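You operate a simulated robot arm through the tools that you are given. There is no shell and no other tool. Be economical: measure what you need, move in short steps, check, and stop when the job is done.

The job below is to be done with a simulated robot arm. You get a single attempt, and the scene is never put back.

TASK
Press the key marked zero on blue-handled balance two times.

It is judged by the outcome, as a careful person would: the job done as asked, and still so three seconds after it is handed in. It fails if anything else is knocked over, pushed out of place, dropped, spilled or broken.

THE ROBOT
A 7-joint arm with a two-finger parallel gripper on a trunk, on a base that drives. Base frame: it is fixed to the floor where the robot stands at the start and does not move with it; the origin is under the middle of the robot, x ahead of it, y to its left, z up. Units: mm, rad, N and s.
With the tool pointing down near the work surface it reaches from about 160 to 720 mm from the robot's upright axis, wherever it stands. Its first joint turns from -2.897 to 2.897 rad. Places, roughly: key marked zero on blue-handled balance [500, 0, 900]. Payload 1.57 kg.
The tool frame sits at the grasp point between the pads (the TCP): z along the fingers, y along the line on which they close. The tips reach 30 mm beyond it. The gripper opens to 110 mm. The fingers are 24 mm wide and 12 mm thick; the gripper's body (48 by 112 mm) begins 78 mm behind the TCP.
Orientation is that of the tool frame in the base frame, as a unit quaternion [w, x, y, z]. With the fingers straight down and closing along the base's y, the tool's x points along the base's -x, its y along +y and its z along -z.

THE INTERFACE
- The arm moves only by the tool send_rows. Its argument "targets" is a list of rows, each a list of 7 numbers: the opening, from 0 (shut) to 1 (fully open), then the shift along the base's x, y, z in mm, then the turn, a rotation vector about the base's x, y, z in rad. In form: [[hand, x, y, z, wx, wy, wz], ...]. A call has 1 to 12 rows; each row shifts and turns the commanded pose from where the row before left it. Rows are played at 5 a second. More than 50 mm and 0.15 rad between two rows, or a gripper value outside its range, and nothing of the call is played. A pose out of reach is approached as far as the arm can. The call stops where the force on the tool passes 40 N (or 10 N more than at its start, if that is more) or the arm is blocked; 0.2 s more then pass. The fingers move at their own pace (about 45 mm/s each) and stop on an object; they squeeze with about 28 N. The grip force told is the motor's: it shows also when the fingers shut on nothing. Time passes only in rows, and 0.2 s behind the last, so rows that do not move let the fingers close. It gives the time, the measured TCP pose, the force on the tool (base axes), the opening and the grip force at its end, in the units of the frame above (readings bear some noise), and new pictures: "views" is both (left out), scene, wrist or none.
- Cameras (640 x 400 px; columns grow to the right, rows downward): "scene" is now at [25.4, 159.1, 1524.4]; the picture's right is [0.04, -1.00, 0.00], its down [-0.61, -0.02, -0.79] and it looks along [0.79, 0.03, -0.61] (base axes); focal length 277 px, centre (320, 200). "wrist" rides on the gripper at [70, 16, -141] in the tool frame; the picture's right is [-0.23, 0.97, 0.00], its down [-0.86, -0.20, -0.48] and it looks along [-0.47, -0.11, 0.88] (tool axes); focal length 222 px, centre (320, 200). There is no depth. A picture from a camera that has moved, and an enlarged one, comes with that camera's place and axes in the base frame and with its lens.
- move_column(by): slides the trunk up (or, below 0, down) by that many mm; the arm and the scene camera ride with it, the base frame stays. It gives what a move gives, with no picture.
- base_move(legs): drives the robot by 1 to 6 legs, each [ahead, turn to the left] in mm and rad, along the robot's own axes; the way and the turn of a leg run together, so that a leg with both is an arc; at most 1500 mm and 3.142 rad a leg. The arm and the cameras ride along, it lands a little off, and it stops where it bumps. It gives what a move gives, and a new picture of the scene camera.
- pan_tilt(pan, tilt): turns the head with the scene camera to pan (to the left, within 2.705 rad either way) and tilt (down, from -0.506 to 1.204), counted from straight ahead of the robot. It gives what a move gives, and a new picture of the scene camera.
- enlarge(camera, box): a new picture of the part [left, top, right, bottom] of that camera's present view, enlarged. The clock stands still meanwhile.
- job_done(): hands the job in; it is judged then, once.

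Work in short steps. Places have to be worked out from the pictures, the camera data and where the tool is seen: move nearer, look again, correct. Check each grasp and each placing, and mend what went wrong. You have 120 turns and 170 pictures in all, those below and enlarged ones among them. Open the gripper and draw the arm clear of the work before you hand the job in, unless the task says otherwise; then end with one line.

The tools are called after ">>>" as name(argument=value, ...) on one line, values as JSON. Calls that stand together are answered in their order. send_rows: Moves the arm, as the interface text tells. Its arguments: {"type":"object","properties":{"targets":{"type":"array"},"views":{"type":"string","enum":["both","scene","wrist","none"]}},"required":["targets"]} The other tools are called the same way: move_column (by) slides the trunk up or down; base_move (legs) drives the base; pan_tilt (pan, tilt) turns the head that bears the scene camera; enlarge (camera, box) takes an enlarged picture of a part of a camera's view; job_done () hands the job in.

At the start:

```text
time: 0.0
tool_pos: [445.0, 184.5, 1175.7]
tool_rot: [0.0, 0.001, 1.0, 0.0]
ft_force: [0.4, 0.3, -0.8]
gripper_width: 110.3
finger_force: 0.0
trunk travel left (down, up): [-450.0, 140.0]
robot x, y, heading: [0.3, -3.0, -0.002]
head pan, tilt: [0.035, 0.661]
```

scene: 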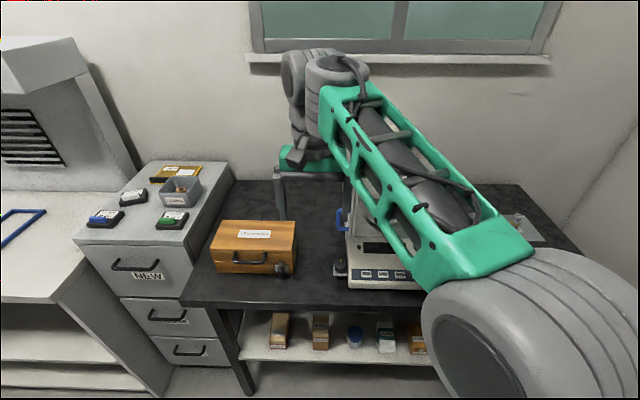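
wrist: 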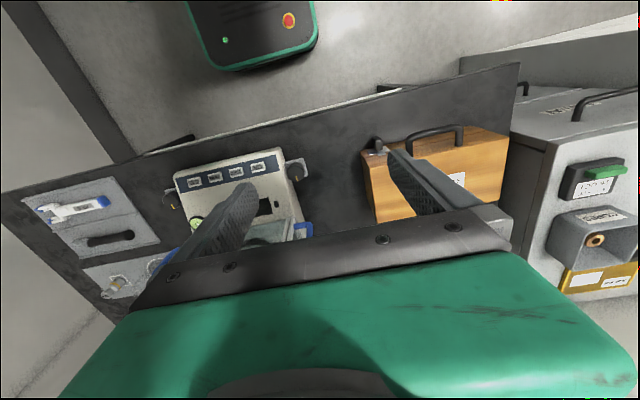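

The balance with a blue handle shows a row of four keys; I enlarge both views to read the labels.

>>> enlarge(camera="wrist", box=[150, 130, 320, 240])

>>> enlarge(camera="scene", box=[320, 190, 440, 300])

```text
3.64 times, centred on (235, 185) of wrist
camera zoom: at [376.2, 199.9, 1318.6], right [0.23, 0.97, 0.0], down [0.86, -0.2, 0.48], along [0.47, -0.11, -0.88], focal length 808 px, centre (629, 254)
```

zoom: 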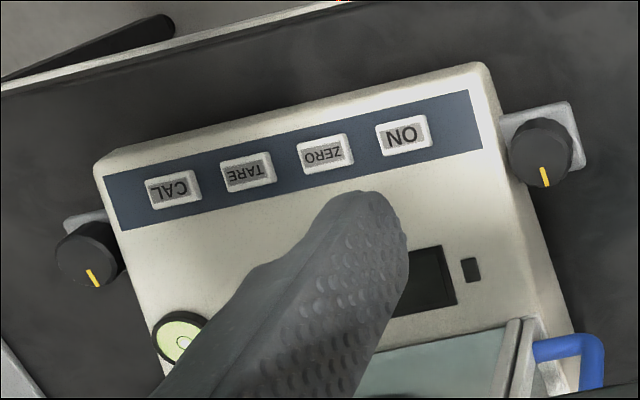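

```text
3.64 times, centred on (380, 245) of scene
camera zoom: at [25.4, 159.1, 1524.4], right [0.04, -1.0, 0.0], down [-0.61, -0.02, -0.79], along [0.79, 0.03, -0.61], focal length 1007 px, centre (102, 36)
```

zoom: 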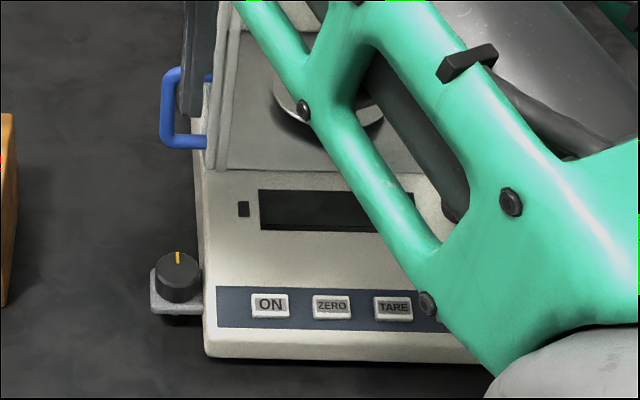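

Triangulating the two views puts ZERO at about (494, 9, 918). I shut the fingers and move over it, staying high.

>>> send_rows(targets=[[0, 10, -40, 0, 0, 0, 0], [0, 10, -45, 0, 0, 0, 0], [0, 10, -45, 0, 0, 0, 0], [0, 10, -45, 0, 0, 0, 0], [0, 5, 0, -30, 0, 0, 0], [0, 0, 0, -30, 0, 0, 0], [0, 0, 0, 0, 0, 0, 0], [0, 0, 0, 0, 0, 0, 0]])

```text
time: 1.8
tool_pos: [492.0, 9.7, 1113.9]
tool_rot: [0.0, 0.0, 1.0, 0.0]
ft_force: [0.4, -0.4, 0.0]
gripper_width: 0.1
finger_force: 21.2
trunk travel left (down, up): [-450.0, 140.0]
robot x, y, heading: [-2.9, -2.3, 0.001]
head pan, tilt: [0.035, 0.661]
camera scene: at [25.4, 159.0, 1524.4], right [0.04, -1.0, 0.0], down [-0.61, -0.02, -0.79], along [0.79, 0.03, -0.61], focal length 277 px, centre (320, 200)
camera wrist: at [423.2, 25.3, 1256.5], right [0.23, 0.97, 0.0], down [0.86, -0.2, 0.48], along [0.47, -0.11, -0.88], focal length 222 px, centre (320, 200)
```

scene: 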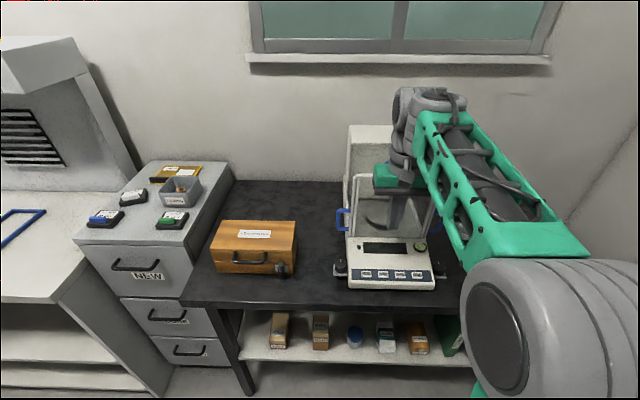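
wrist: 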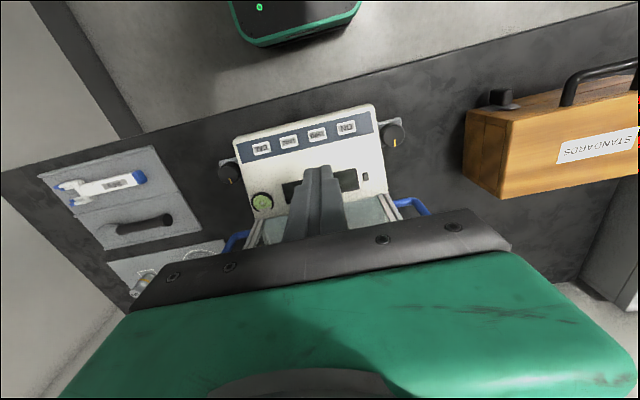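

The whole balance is now visible, so I enlarge both views to refine the key's position and see the draft shield.

>>> enlarge(camera="scene", box=[310, 160, 470, 300])

>>> enlarge(camera="wrist", box=[220, 95, 420, 235])

```text
2.86 times, centred on (390, 230) of scene
camera zoom: at [25.4, 159.0, 1524.4], right [0.04, -1.0, 0.0], down [-0.61, -0.02, -0.79], along [0.79, 0.03, -0.61], focal length 791 px, centre (120, 114)
```

zoom: 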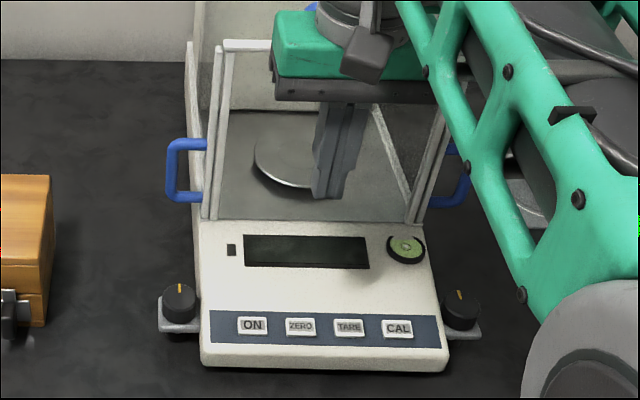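

```text
2.86 times, centred on (320, 165) of wrist
camera zoom: at [423.2, 25.3, 1256.5], right [0.23, 0.97, 0.0], down [0.86, -0.2, 0.48], along [0.47, -0.11, -0.88], focal length 635 px, centre (320, 300)
```

zoom: 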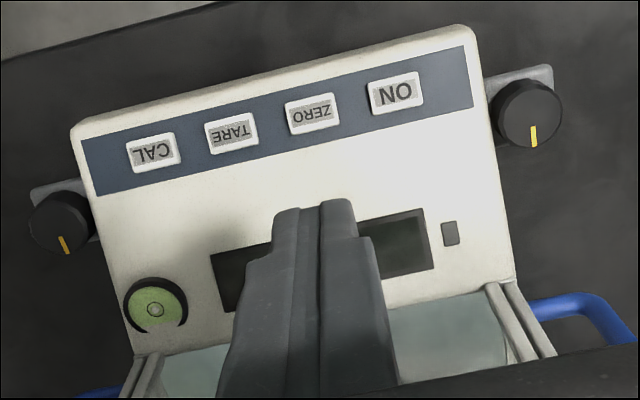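

Refined ZERO at about (494, 6.5, 917); the shield front is at x≈624, so there is room. I descend to a tip height roughly 20 mm above the key and look.

>>> send_rows(targets=[[0, 2, -3, -40, 0, 0, 0], [0, 0, 0, -40, 0, 0, 0], [0, 0, 0, -40, 0, 0, 0], [0, 0, 0, -24, 0, 0, 0], [0, 0, 0, 0, 0, 0, 0], [0, 0, 0, 0, 0, 0, 0]])

>>> enlarge(camera="scene", box=[340, 230, 440, 300])

>>> enlarge(camera="wrist", box=[220, 110, 420, 250])

```text
time: 3.2
tool_pos: [491.0, 3.1, 972.1]
tool_rot: [0.0, -0.001, 1.0, 0.0]
ft_force: [-0.4, -0.1, -0.3]
gripper_width: 0.0
finger_force: 21.7
trunk travel left (down, up): [-450.0, 140.0]
robot x, y, heading: [-2.1, -3.1, 0.002]
head pan, tilt: [0.035, 0.661]
camera scene: at [25.4, 159.0, 1524.4], right [0.04, -1.0, 0.0], down [-0.61, -0.02, -0.79], along [0.79, 0.03, -0.61], focal length 277 px, centre (320, 200)
camera wrist: at [422.3, 18.4, 1114.1], right [0.23, 0.97, 0.0], down [0.85, -0.2, 0.48], along [0.47, -0.11, -0.88], focal length 222 px, centre (320, 200)
```

scene: 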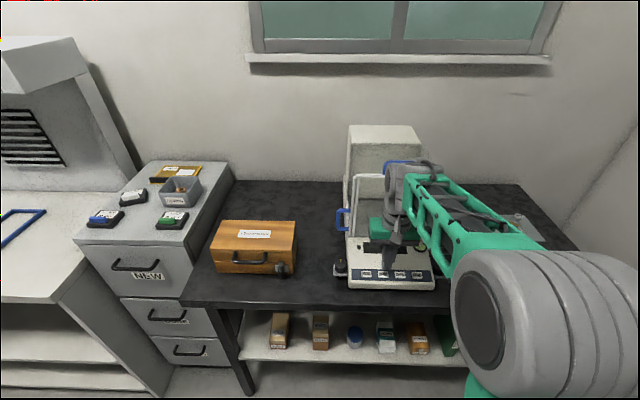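
wrist: 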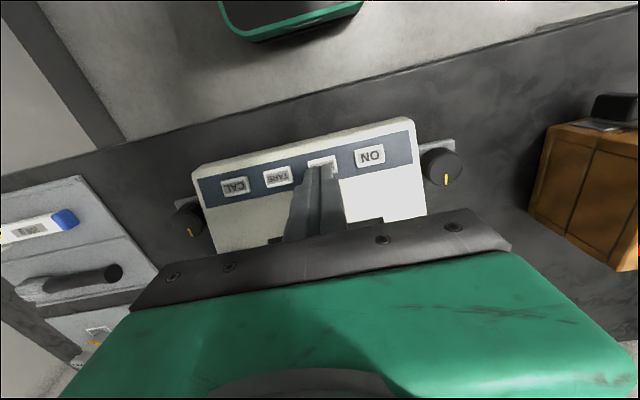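

```text
5.71 times, centred on (390, 265) of scene
camera zoom: at [25.4, 159.0, 1524.4], right [0.04, -1.0, 0.0], down [-0.61, -0.02, -0.79], along [0.79, 0.03, -0.61], focal length 1583 px, centre (-80, -171)
```

zoom: 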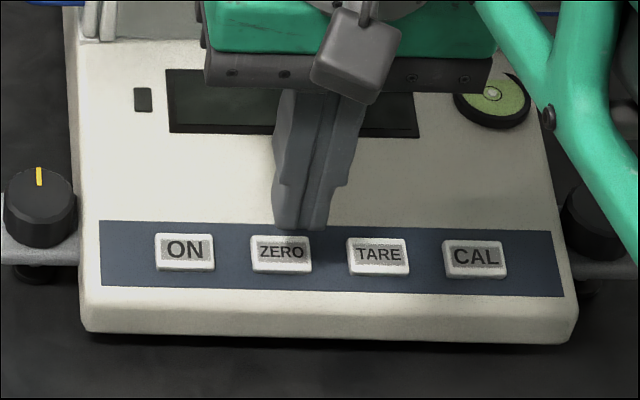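

```text
2.86 times, centred on (320, 180) of wrist
camera zoom: at [422.3, 18.4, 1114.1], right [0.23, 0.97, 0.0], down [0.85, -0.2, 0.48], along [0.47, -0.11, -0.88], focal length 635 px, centre (320, 257)
```

zoom: 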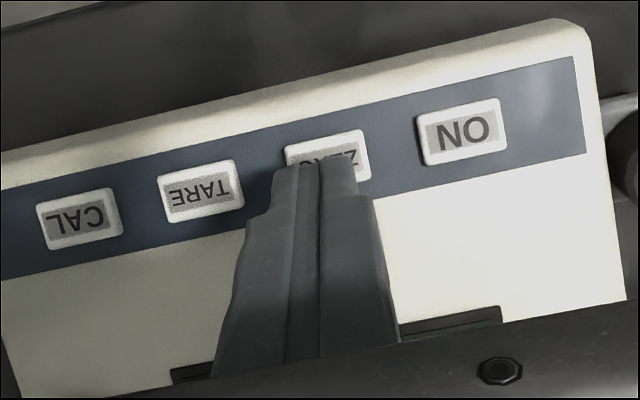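

The tip is at about (491, 3) and the key at about (491, 6, 920). I shift +3 mm in y and descend gently toward contact.

>>> send_rows(targets=[[0, 0, 3, 0, 0, 0, 0], [0, 0, 0, -10, 0, 0, 0], [0, 0, 0, -6, 0, 0, 0], [0, 0, 0, 0, 0, 0, 0], [0, 0, 0, 0, 0, 0, 0]], views="none")

>>> enlarge(camera="scene", box=[340, 230, 440, 300])

>>> enlarge(camera="wrist", box=[270, 110, 390, 200])

```text
time: 4.4
tool_pos: [490.8, 7.9, 957.7]
tool_rot: [-0.001, 0.0, 1.0, -0.001]
ft_force: [0.0, -0.2, -0.1]
gripper_width: 0.0
finger_force: 21.6
trunk travel left (down, up): [-450.0, 140.0]
robot x, y, heading: [1.8, 0.0, 0.001]
head pan, tilt: [0.035, 0.661]
```

```text
5.71 times, centred on (390, 265) of scene
camera zoom: at [25.4, 159.0, 1524.4], right [0.04, -1.0, 0.0], down [-0.61, -0.02, -0.79], along [0.79, 0.03, -0.61], focal length 1583 px, centre (-80, -171)
```

zoom: 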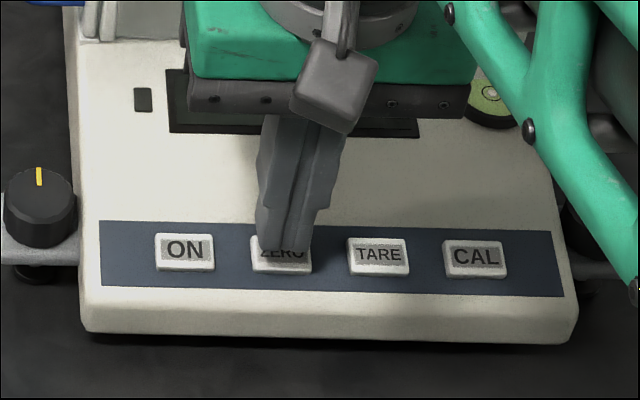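

```text
4.44 times, centred on (330, 155) of wrist
camera zoom: at [421.9, 23.7, 1099.3], right [0.23, 0.97, 0.0], down [0.86, -0.2, 0.48], along [0.47, -0.11, -0.88], focal length 987 px, centre (276, 400)
```

zoom: 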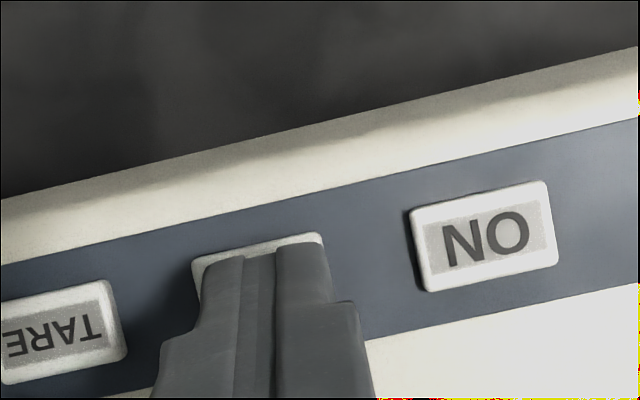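

The tip is centred over ZERO and clear of its neighbours. I press slowly in 1 mm steps and watch the force.

>>> send_rows(targets=[[0, 0, 0, -2, 0, 0, 0], [0, 0, 0, -2, 0, 0, 0], [0, 0, 0, -1, 0, 0, 0], [0, 0, 0, -1, 0, 0, 0], [0, 0, 0, -1, 0, 0, 0], [0, 0, 0, 0, 0, 0, 0]], views="none")

>>> enlarge(camera="scene", box=[340, 230, 440, 300])

```text
time: 5.8
tool_pos: [491.8, 8.6, 949.2]
tool_rot: [0.0, 0.0, 1.0, 0.0]
ft_force: [-0.2, 0.5, -0.1]
gripper_width: 0.0
finger_force: 21.1
trunk travel left (down, up): [-450.0, 140.0]
robot x, y, heading: [-4.5, 2.1, 0.0]
head pan, tilt: [0.035, 0.661]
```

```text
5.71 times, centred on (390, 265) of scene
camera zoom: at [25.4, 159.0, 1524.4], right [0.04, -1.0, 0.0], down [-0.61, -0.02, -0.79], along [0.79, 0.03, -0.61], focal length 1583 px, centre (-80, -171)
```

zoom: 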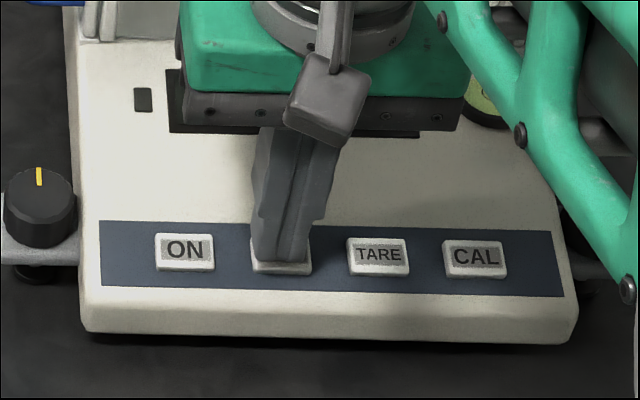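

No contact force yet and the alignment is good, so I go down a few more millimetres.

>>> send_rows(targets=[[0, 0, -1, -1, 0, 0, 0], [0, 0, 0, -1, 0, 0, 0], [0, 0, 0, -1, 0, 0, 0], [0, 0, 0, 0, 0, 0, 0]], views="none")

```text
time: 6.8
tool_pos: [492.5, 7.7, 946.4]
tool_rot: [0.0, 0.0, 1.0, 0.0]
ft_force: [0.1, 0.3, -0.2]
gripper_width: 0.3
finger_force: 21.9
trunk travel left (down, up): [-450.0, 140.0]
robot x, y, heading: [-1.0, 2.2, -0.001]
head pan, tilt: [0.035, 0.661]
```

Still no force; I continue down.

>>> send_rows(targets=[[0, 0, 0, -1, 0, 0, 0], [0, 0, 0, -1, 0, 0, 0], [0, 0, 0, 0, 0, 0, 0]], views="none")

>>> enlarge(camera="scene", box=[340, 230, 440, 300])

>>> enlarge(camera="wrist", box=[270, 110, 390, 200])

```text
time: 7.6
tool_pos: [491.4, 8.4, 944.0]
tool_rot: [0.0, -0.001, 1.0, 0.0]
ft_force: [0.8, -1.0, 1.2]
gripper_width: 0.1
finger_force: 21.2
trunk travel left (down, up): [-450.0, 140.0]
robot x, y, heading: [-4.6, 1.7, -0.001]
head pan, tilt: [0.035, 0.661]
```

```text
5.71 times, centred on (390, 265) of scene
camera zoom: at [25.4, 159.0, 1524.4], right [0.04, -1.0, 0.0], down [-0.61, -0.02, -0.79], along [0.79, 0.03, -0.61], focal length 1583 px, centre (-80, -171)
```

zoom: 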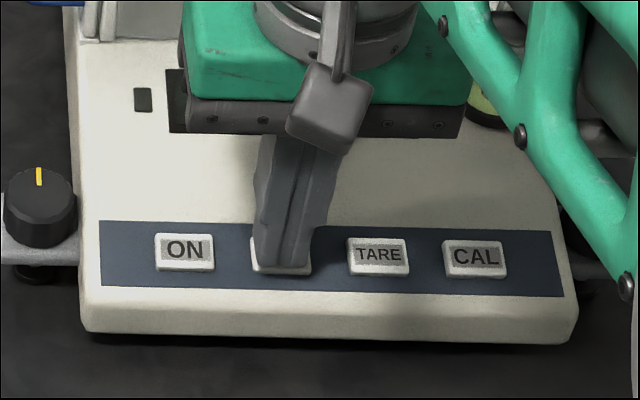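

```text
4.44 times, centred on (330, 155) of wrist
camera zoom: at [422.5, 23.1, 1086.7], right [0.23, 0.97, 0.0], down [0.86, -0.2, 0.48], along [0.47, -0.11, -0.88], focal length 987 px, centre (276, 400)
```

zoom: 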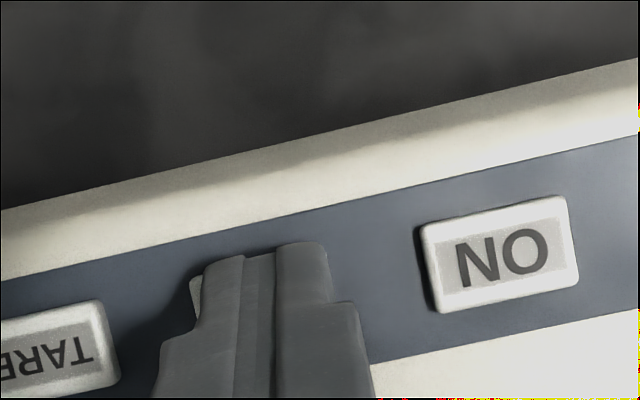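

Contact appears just to begin (1.2 N), with the tip fully on ZERO. I keep pressing in small steps.

>>> send_rows(targets=[[0, 0, 0, -1, 0, 0, 0], [0, 0, 0, 0, 0, 0, 0]], views="none")

>>> enlarge(camera="scene", box=[340, 230, 440, 300])

```text
time: 8.2
tool_pos: [491.9, 7.7, 945.0]
tool_rot: [0.0, 0.001, 1.0, 0.0]
ft_force: [0.5, 0.3, 1.8]
gripper_width: 0.0
finger_force: 21.5
trunk travel left (down, up): [-450.0, 140.0]
robot x, y, heading: [-1.6, 3.6, 0.001]
head pan, tilt: [0.035, 0.661]
```

```text
5.71 times, centred on (390, 265) of scene
camera zoom: at [25.4, 159.1, 1524.4], right [0.04, -1.0, 0.0], down [-0.61, -0.02, -0.79], along [0.79, 0.03, -0.61], focal length 1583 px, centre (-80, -171)
```

zoom: 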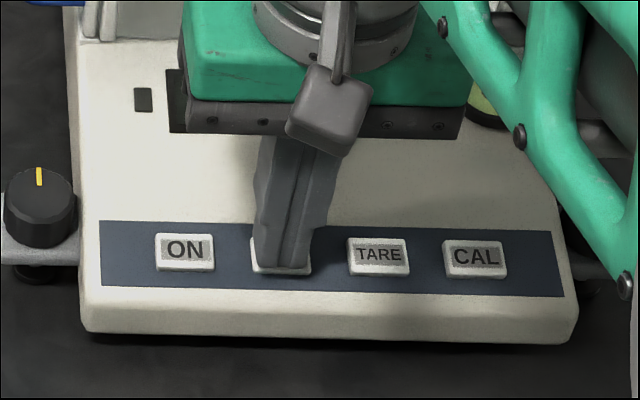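

Force is rising (1.8 N), so the key is beginning to take load. I go on by 1 mm steps.

>>> send_rows(targets=[[0, 0, 0, -1, 0, 0, 0], [0, 0, 0, 0, 0, 0, 0]], views="none")

>>> send_rows(targets=[[0, 0, 0, -1, 0, 0, 0], [0, 0, 0, 0, 0, 0, 0]], views="none")

>>> enlarge(camera="scene", box=[340, 230, 440, 300])

```text
time: 8.8
tool_pos: [492.2, 7.9, 942.6]
tool_rot: [0.0, -0.001, 1.0, 0.0]
ft_force: [0.1, 0.4, 3.6]
gripper_width: 0.3
finger_force: 21.4
trunk travel left (down, up): [-450.0, 140.0]
robot x, y, heading: [1.1, 4.6, 0.002]
head pan, tilt: [0.035, 0.661]
```

```text
time: 9.4
tool_pos: [492.3, 7.7, 941.2]
tool_rot: [0.001, -0.001, 1.0, 0.0]
ft_force: [2.0, 1.1, 6.4]
gripper_width: 0.0
finger_force: 21.2
trunk travel left (down, up): [-450.0, 140.0]
robot x, y, heading: [-2.0, -0.6, -0.001]
head pan, tilt: [0.035, 0.661]
```

```text
5.71 times, centred on (390, 265) of scene
camera zoom: at [25.2, 159.1, 1524.4], right [0.04, -1.0, 0.0], down [-0.61, -0.02, -0.79], along [0.79, 0.03, -0.61], focal length 1583 px, centre (-80, -171)
```

zoom: 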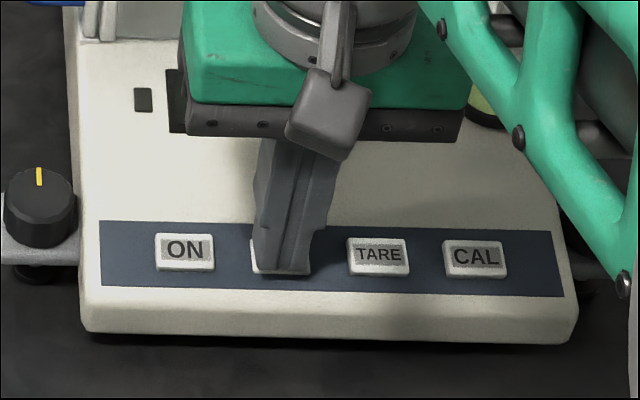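

Force is at 6.4 N and the key is visibly going down. I press 1 mm more to be sure it reaches its stop.

>>> send_rows(targets=[[0, 0, 0, -1, 0, 0, 0], [0, 0, 0, 0, 0, 0, 0]], views="none")

>>> enlarge(camera="wrist", box=[270, 110, 390, 200])

```text
time: 10.0
tool_pos: [492.6, 7.1, 940.6]
tool_rot: [0.0, 0.001, 1.0, -0.001]
ft_force: [0.1, -3.1, 8.4]
gripper_width: 0.1
finger_force: 21.2
trunk travel left (down, up): [-450.0, 140.0]
robot x, y, heading: [1.0, 1.2, 0.003]
head pan, tilt: [0.035, 0.661]
```

```text
4.44 times, centred on (330, 155) of wrist
camera zoom: at [423.0, 23.2, 1083.1], right [0.23, 0.97, 0.0], down [0.85, -0.2, 0.48], along [0.47, -0.11, -0.88], focal length 987 px, centre (276, 400)
```

zoom: 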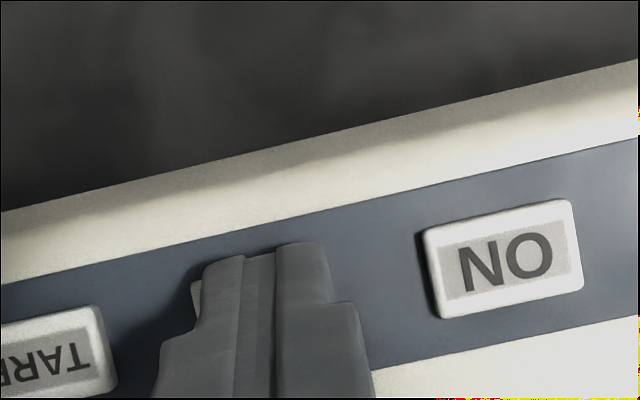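

Force is 8.4 N and still climbing smoothly, like a spring. I go 1 mm at a time to find the hard stop.

>>> send_rows(targets=[[0, 0, 0, -1, 0, 0, 0], [0, 0, 0, 0, 0, 0, 0]], views="none")

>>> send_rows(targets=[[0, 0, 0, -1, 0, 0, 0], [0, 0, 0, 0, 0, 0, 0]], views="none")

>>> enlarge(camera="scene", box=[310, 160, 470, 300])

```text
time: 10.6
tool_pos: [492.5, 7.9, 940.0]
tool_rot: [0.001, 0.0, 1.0, 0.0]
ft_force: [-1.4, -3.3, 9.6]
gripper_width: 0.0
finger_force: 21.4
trunk travel left (down, up): [-450.0, 140.0]
robot x, y, heading: [0.9, -1.1, 0.002]
head pan, tilt: [0.035, 0.661]
```

```text
time: 11.2
tool_pos: [492.5, 9.0, 939.4]
tool_rot: [0.002, 0.0, 1.0, 0.0]
ft_force: [2.2, -5.5, 16.7]
gripper_width: 0.1
finger_force: 21.8
trunk travel left (down, up): [-450.0, 140.0]
robot x, y, heading: [-0.2, 1.4, 0.002]
head pan, tilt: [0.035, 0.661]
```

```text
2.86 times, centred on (390, 230) of scene
camera zoom: at [24.5, 158.4, 1524.6], right [0.04, -1.0, 0.0], down [-0.61, -0.02, -0.79], along [0.79, 0.03, -0.61], focal length 791 px, centre (120, 114)
```

zoom: 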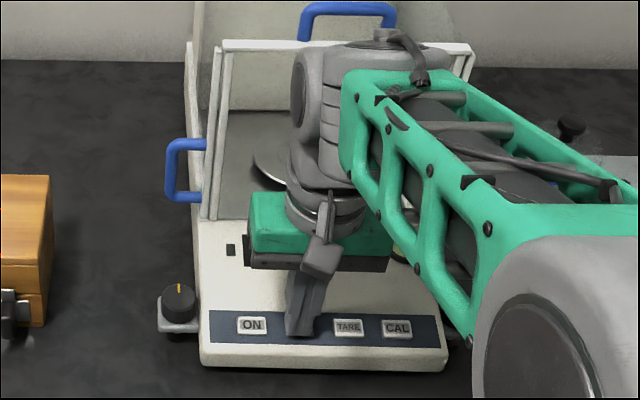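

The jump to 16.7 N with little travel is the key's stop, so that is the first press. I lift clear and check nothing shifted.

>>> send_rows(targets=[[0, 0, 0, -0.3, 0, 0, 0], [0, 0, 0, 6, 0, 0, 0], [0, 0, 0, 9, 0, 0, 0], [0, 0, 0, 5, 0, 0, 0], [0, 0, 0, 0, 0, 0, 0], [0, 0, 0, 0, 0, 0, 0]], views="none")

>>> enlarge(camera="scene", box=[340, 230, 440, 300])

>>> enlarge(camera="wrist", box=[220, 110, 420, 250])

```text
time: 12.6
tool_pos: [491.9, 9.9, 959.1]
tool_rot: [0.0, 0.0, 1.0, 0.0]
ft_force: [-0.5, 0.0, -0.2]
gripper_width: 0.0
finger_force: 20.7
trunk travel left (down, up): [-450.0, 140.0]
robot x, y, heading: [-3.1, -1.0, -0.003]
head pan, tilt: [0.035, 0.661]
```

```text
5.71 times, centred on (390, 265) of scene
camera zoom: at [25.4, 159.0, 1524.4], right [0.04, -1.0, 0.0], down [-0.61, -0.02, -0.79], along [0.79, 0.03, -0.61], focal length 1583 px, centre (-80, -171)
```

zoom: 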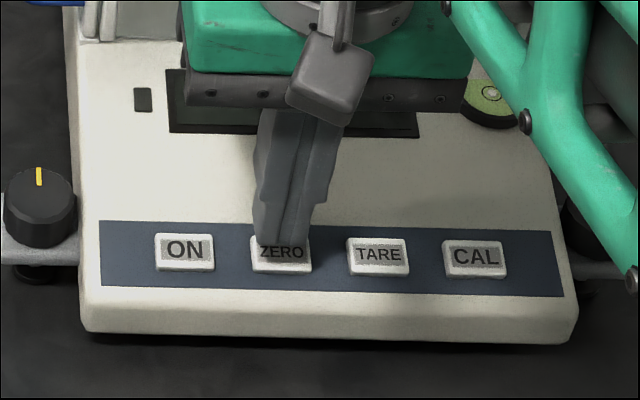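

```text
2.86 times, centred on (320, 180) of wrist
camera zoom: at [423.6, 25.0, 1101.0], right [0.23, 0.97, 0.0], down [0.86, -0.2, 0.48], along [0.47, -0.11, -0.88], focal length 635 px, centre (320, 257)
```

zoom: 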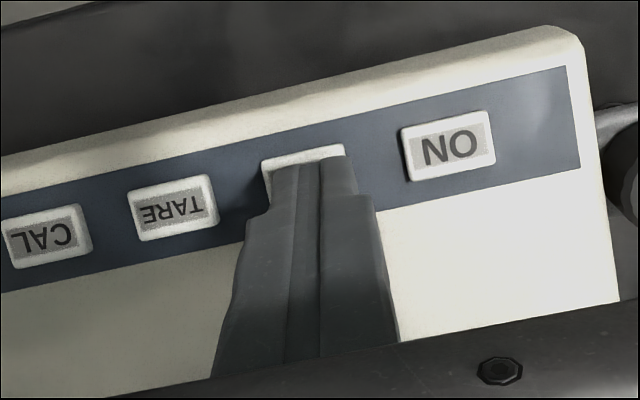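

The key sprang back and the balance has not moved. Second press: same depth, nudged 2 mm back in y to stay centred.

>>> send_rows(targets=[[0, 0, -2, 0, 0, 0, 0], [0, 0, 0, -8, 0, 0, 0], [0, 0, 0, -4, 0, 0, 0], [0, 0, 0, -2, 0, 0, 0], [0, 0, 0, -2, 0, 0, 0], [0, 0, 0, -1, 0, 0, 0], [0, 0, 0, -1, 0, 0, 0], [0, 0, 0, -1, 0, 0, 0], [0, 0, 0, -1, 0, 0, 0], [0, 0, 0, 0, 0, 0, 0]], views="none")

>>> enlarge(camera="scene", box=[340, 230, 440, 300])

```text
time: 14.8
tool_pos: [491.5, 6.8, 941.5]
tool_rot: [0.003, 0.0, 1.0, 0.0]
ft_force: [5.6, -1.1, 20.0]
gripper_width: 0.0
finger_force: 21.1
trunk travel left (down, up): [-450.0, 140.0]
robot x, y, heading: [4.5, -0.3, -0.002]
head pan, tilt: [0.035, 0.661]
```

```text
5.71 times, centred on (390, 265) of scene
camera zoom: at [24.6, 158.8, 1524.6], right [0.04, -1.0, 0.0], down [-0.61, -0.02, -0.79], along [0.79, 0.03, -0.61], focal length 1583 px, centre (-80, -171)
```

zoom: 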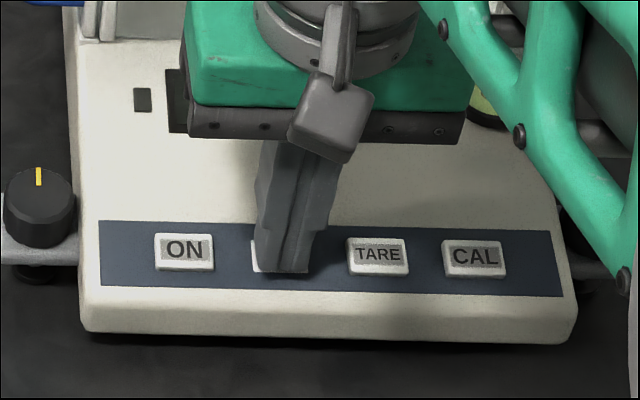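

The second press reached the stop at 20 N. I lift straight up, clear of the balance, then open the hand up high.

>>> send_rows(targets=[[0, 0, 0, 10, 0, 0, 0], [0, 0, 0, 40, 0, 0, 0], [0, 0, 0, 45, 0, 0, 0], [0, 0, 0, 45, 0, 0, 0], [0, 0, 0, 45, 0, 0, 0], [0, 0, 0, 45, 0, 0, 0], [1, 0, 45, 0, 0, 0, 0], [1, -10, 45, 0, 0, 0, 0], [1, -10, 45, 0, 0, 0, 0], [1, -10, 40, 0, 0, 0, 0], [1, 0, 0, 0, 0, 0, 0], [1, 0, 0, 0, 0, 0, 0]])

>>> enlarge(camera="scene", box=[310, 160, 470, 300])

>>> enlarge(camera="wrist", box=[150, 130, 320, 240])

```text
time: 17.4
tool_pos: [461.1, 181.1, 1169.1]
tool_rot: [0.0, 0.0, 1.0, 0.0]
ft_force: [0.1, -0.2, 0.4]
gripper_width: 110.0
finger_force: 0.0
trunk travel left (down, up): [-450.0, 140.0]
robot x, y, heading: [-1.1, -2.1, -0.003]
head pan, tilt: [0.035, 0.661]
camera scene: at [25.5, 158.8, 1524.4], right [0.04, -1.0, 0.0], down [-0.61, -0.02, -0.79], along [0.79, 0.03, -0.61], focal length 277 px, centre (320, 200)
camera wrist: at [392.8, 196.2, 1311.6], right [0.23, 0.97, 0.0], down [0.86, -0.2, 0.48], along [0.47, -0.11, -0.88], focal length 222 px, centre (320, 200)
```

scene: 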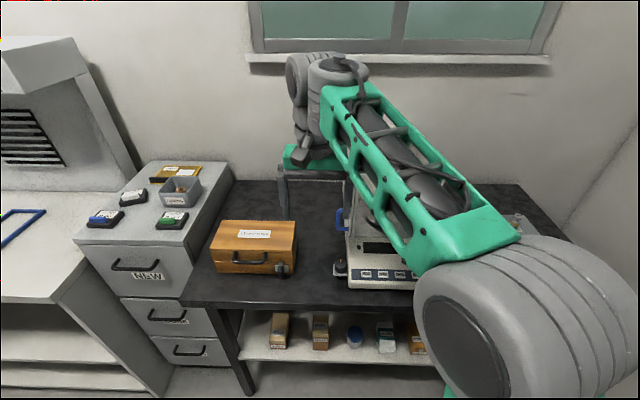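
wrist: 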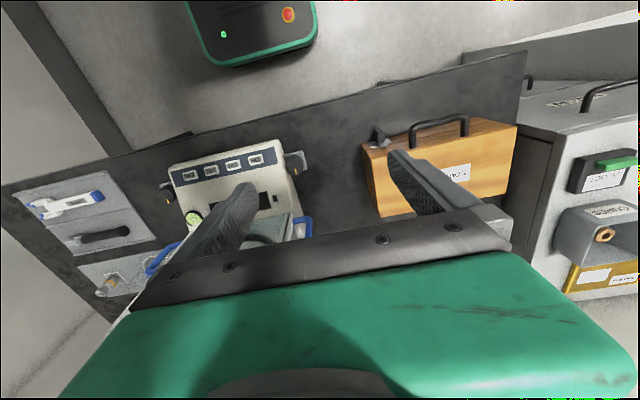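

```text
2.86 times, centred on (390, 230) of scene
camera zoom: at [25.5, 158.8, 1524.4], right [0.04, -1.0, 0.0], down [-0.61, -0.02, -0.79], along [0.79, 0.03, -0.61], focal length 791 px, centre (120, 114)
```

zoom: 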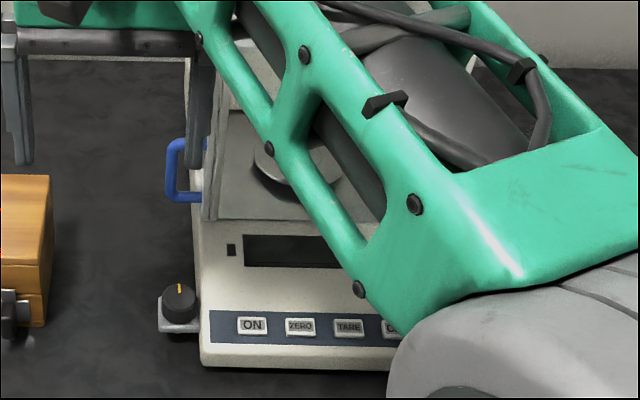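

```text
3.64 times, centred on (235, 185) of wrist
camera zoom: at [392.8, 196.2, 1311.6], right [0.23, 0.97, 0.0], down [0.86, -0.2, 0.48], along [0.47, -0.11, -0.88], focal length 808 px, centre (629, 254)
```

zoom: 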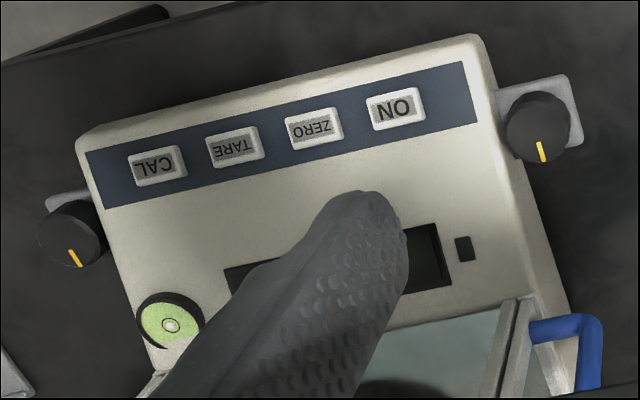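

The key is back up, the balance and everything around it are where they were, and the arm is clear with the hand open. I hand in the job.

>>> job_done()

```text
The job is handed in.
```

I pressed the ZERO key on the blue-handled balance twice, each time down to its stop and fully released. The display stayed dark, so I judged the presses by the force readings and the key springing back up. Nothing else moved.
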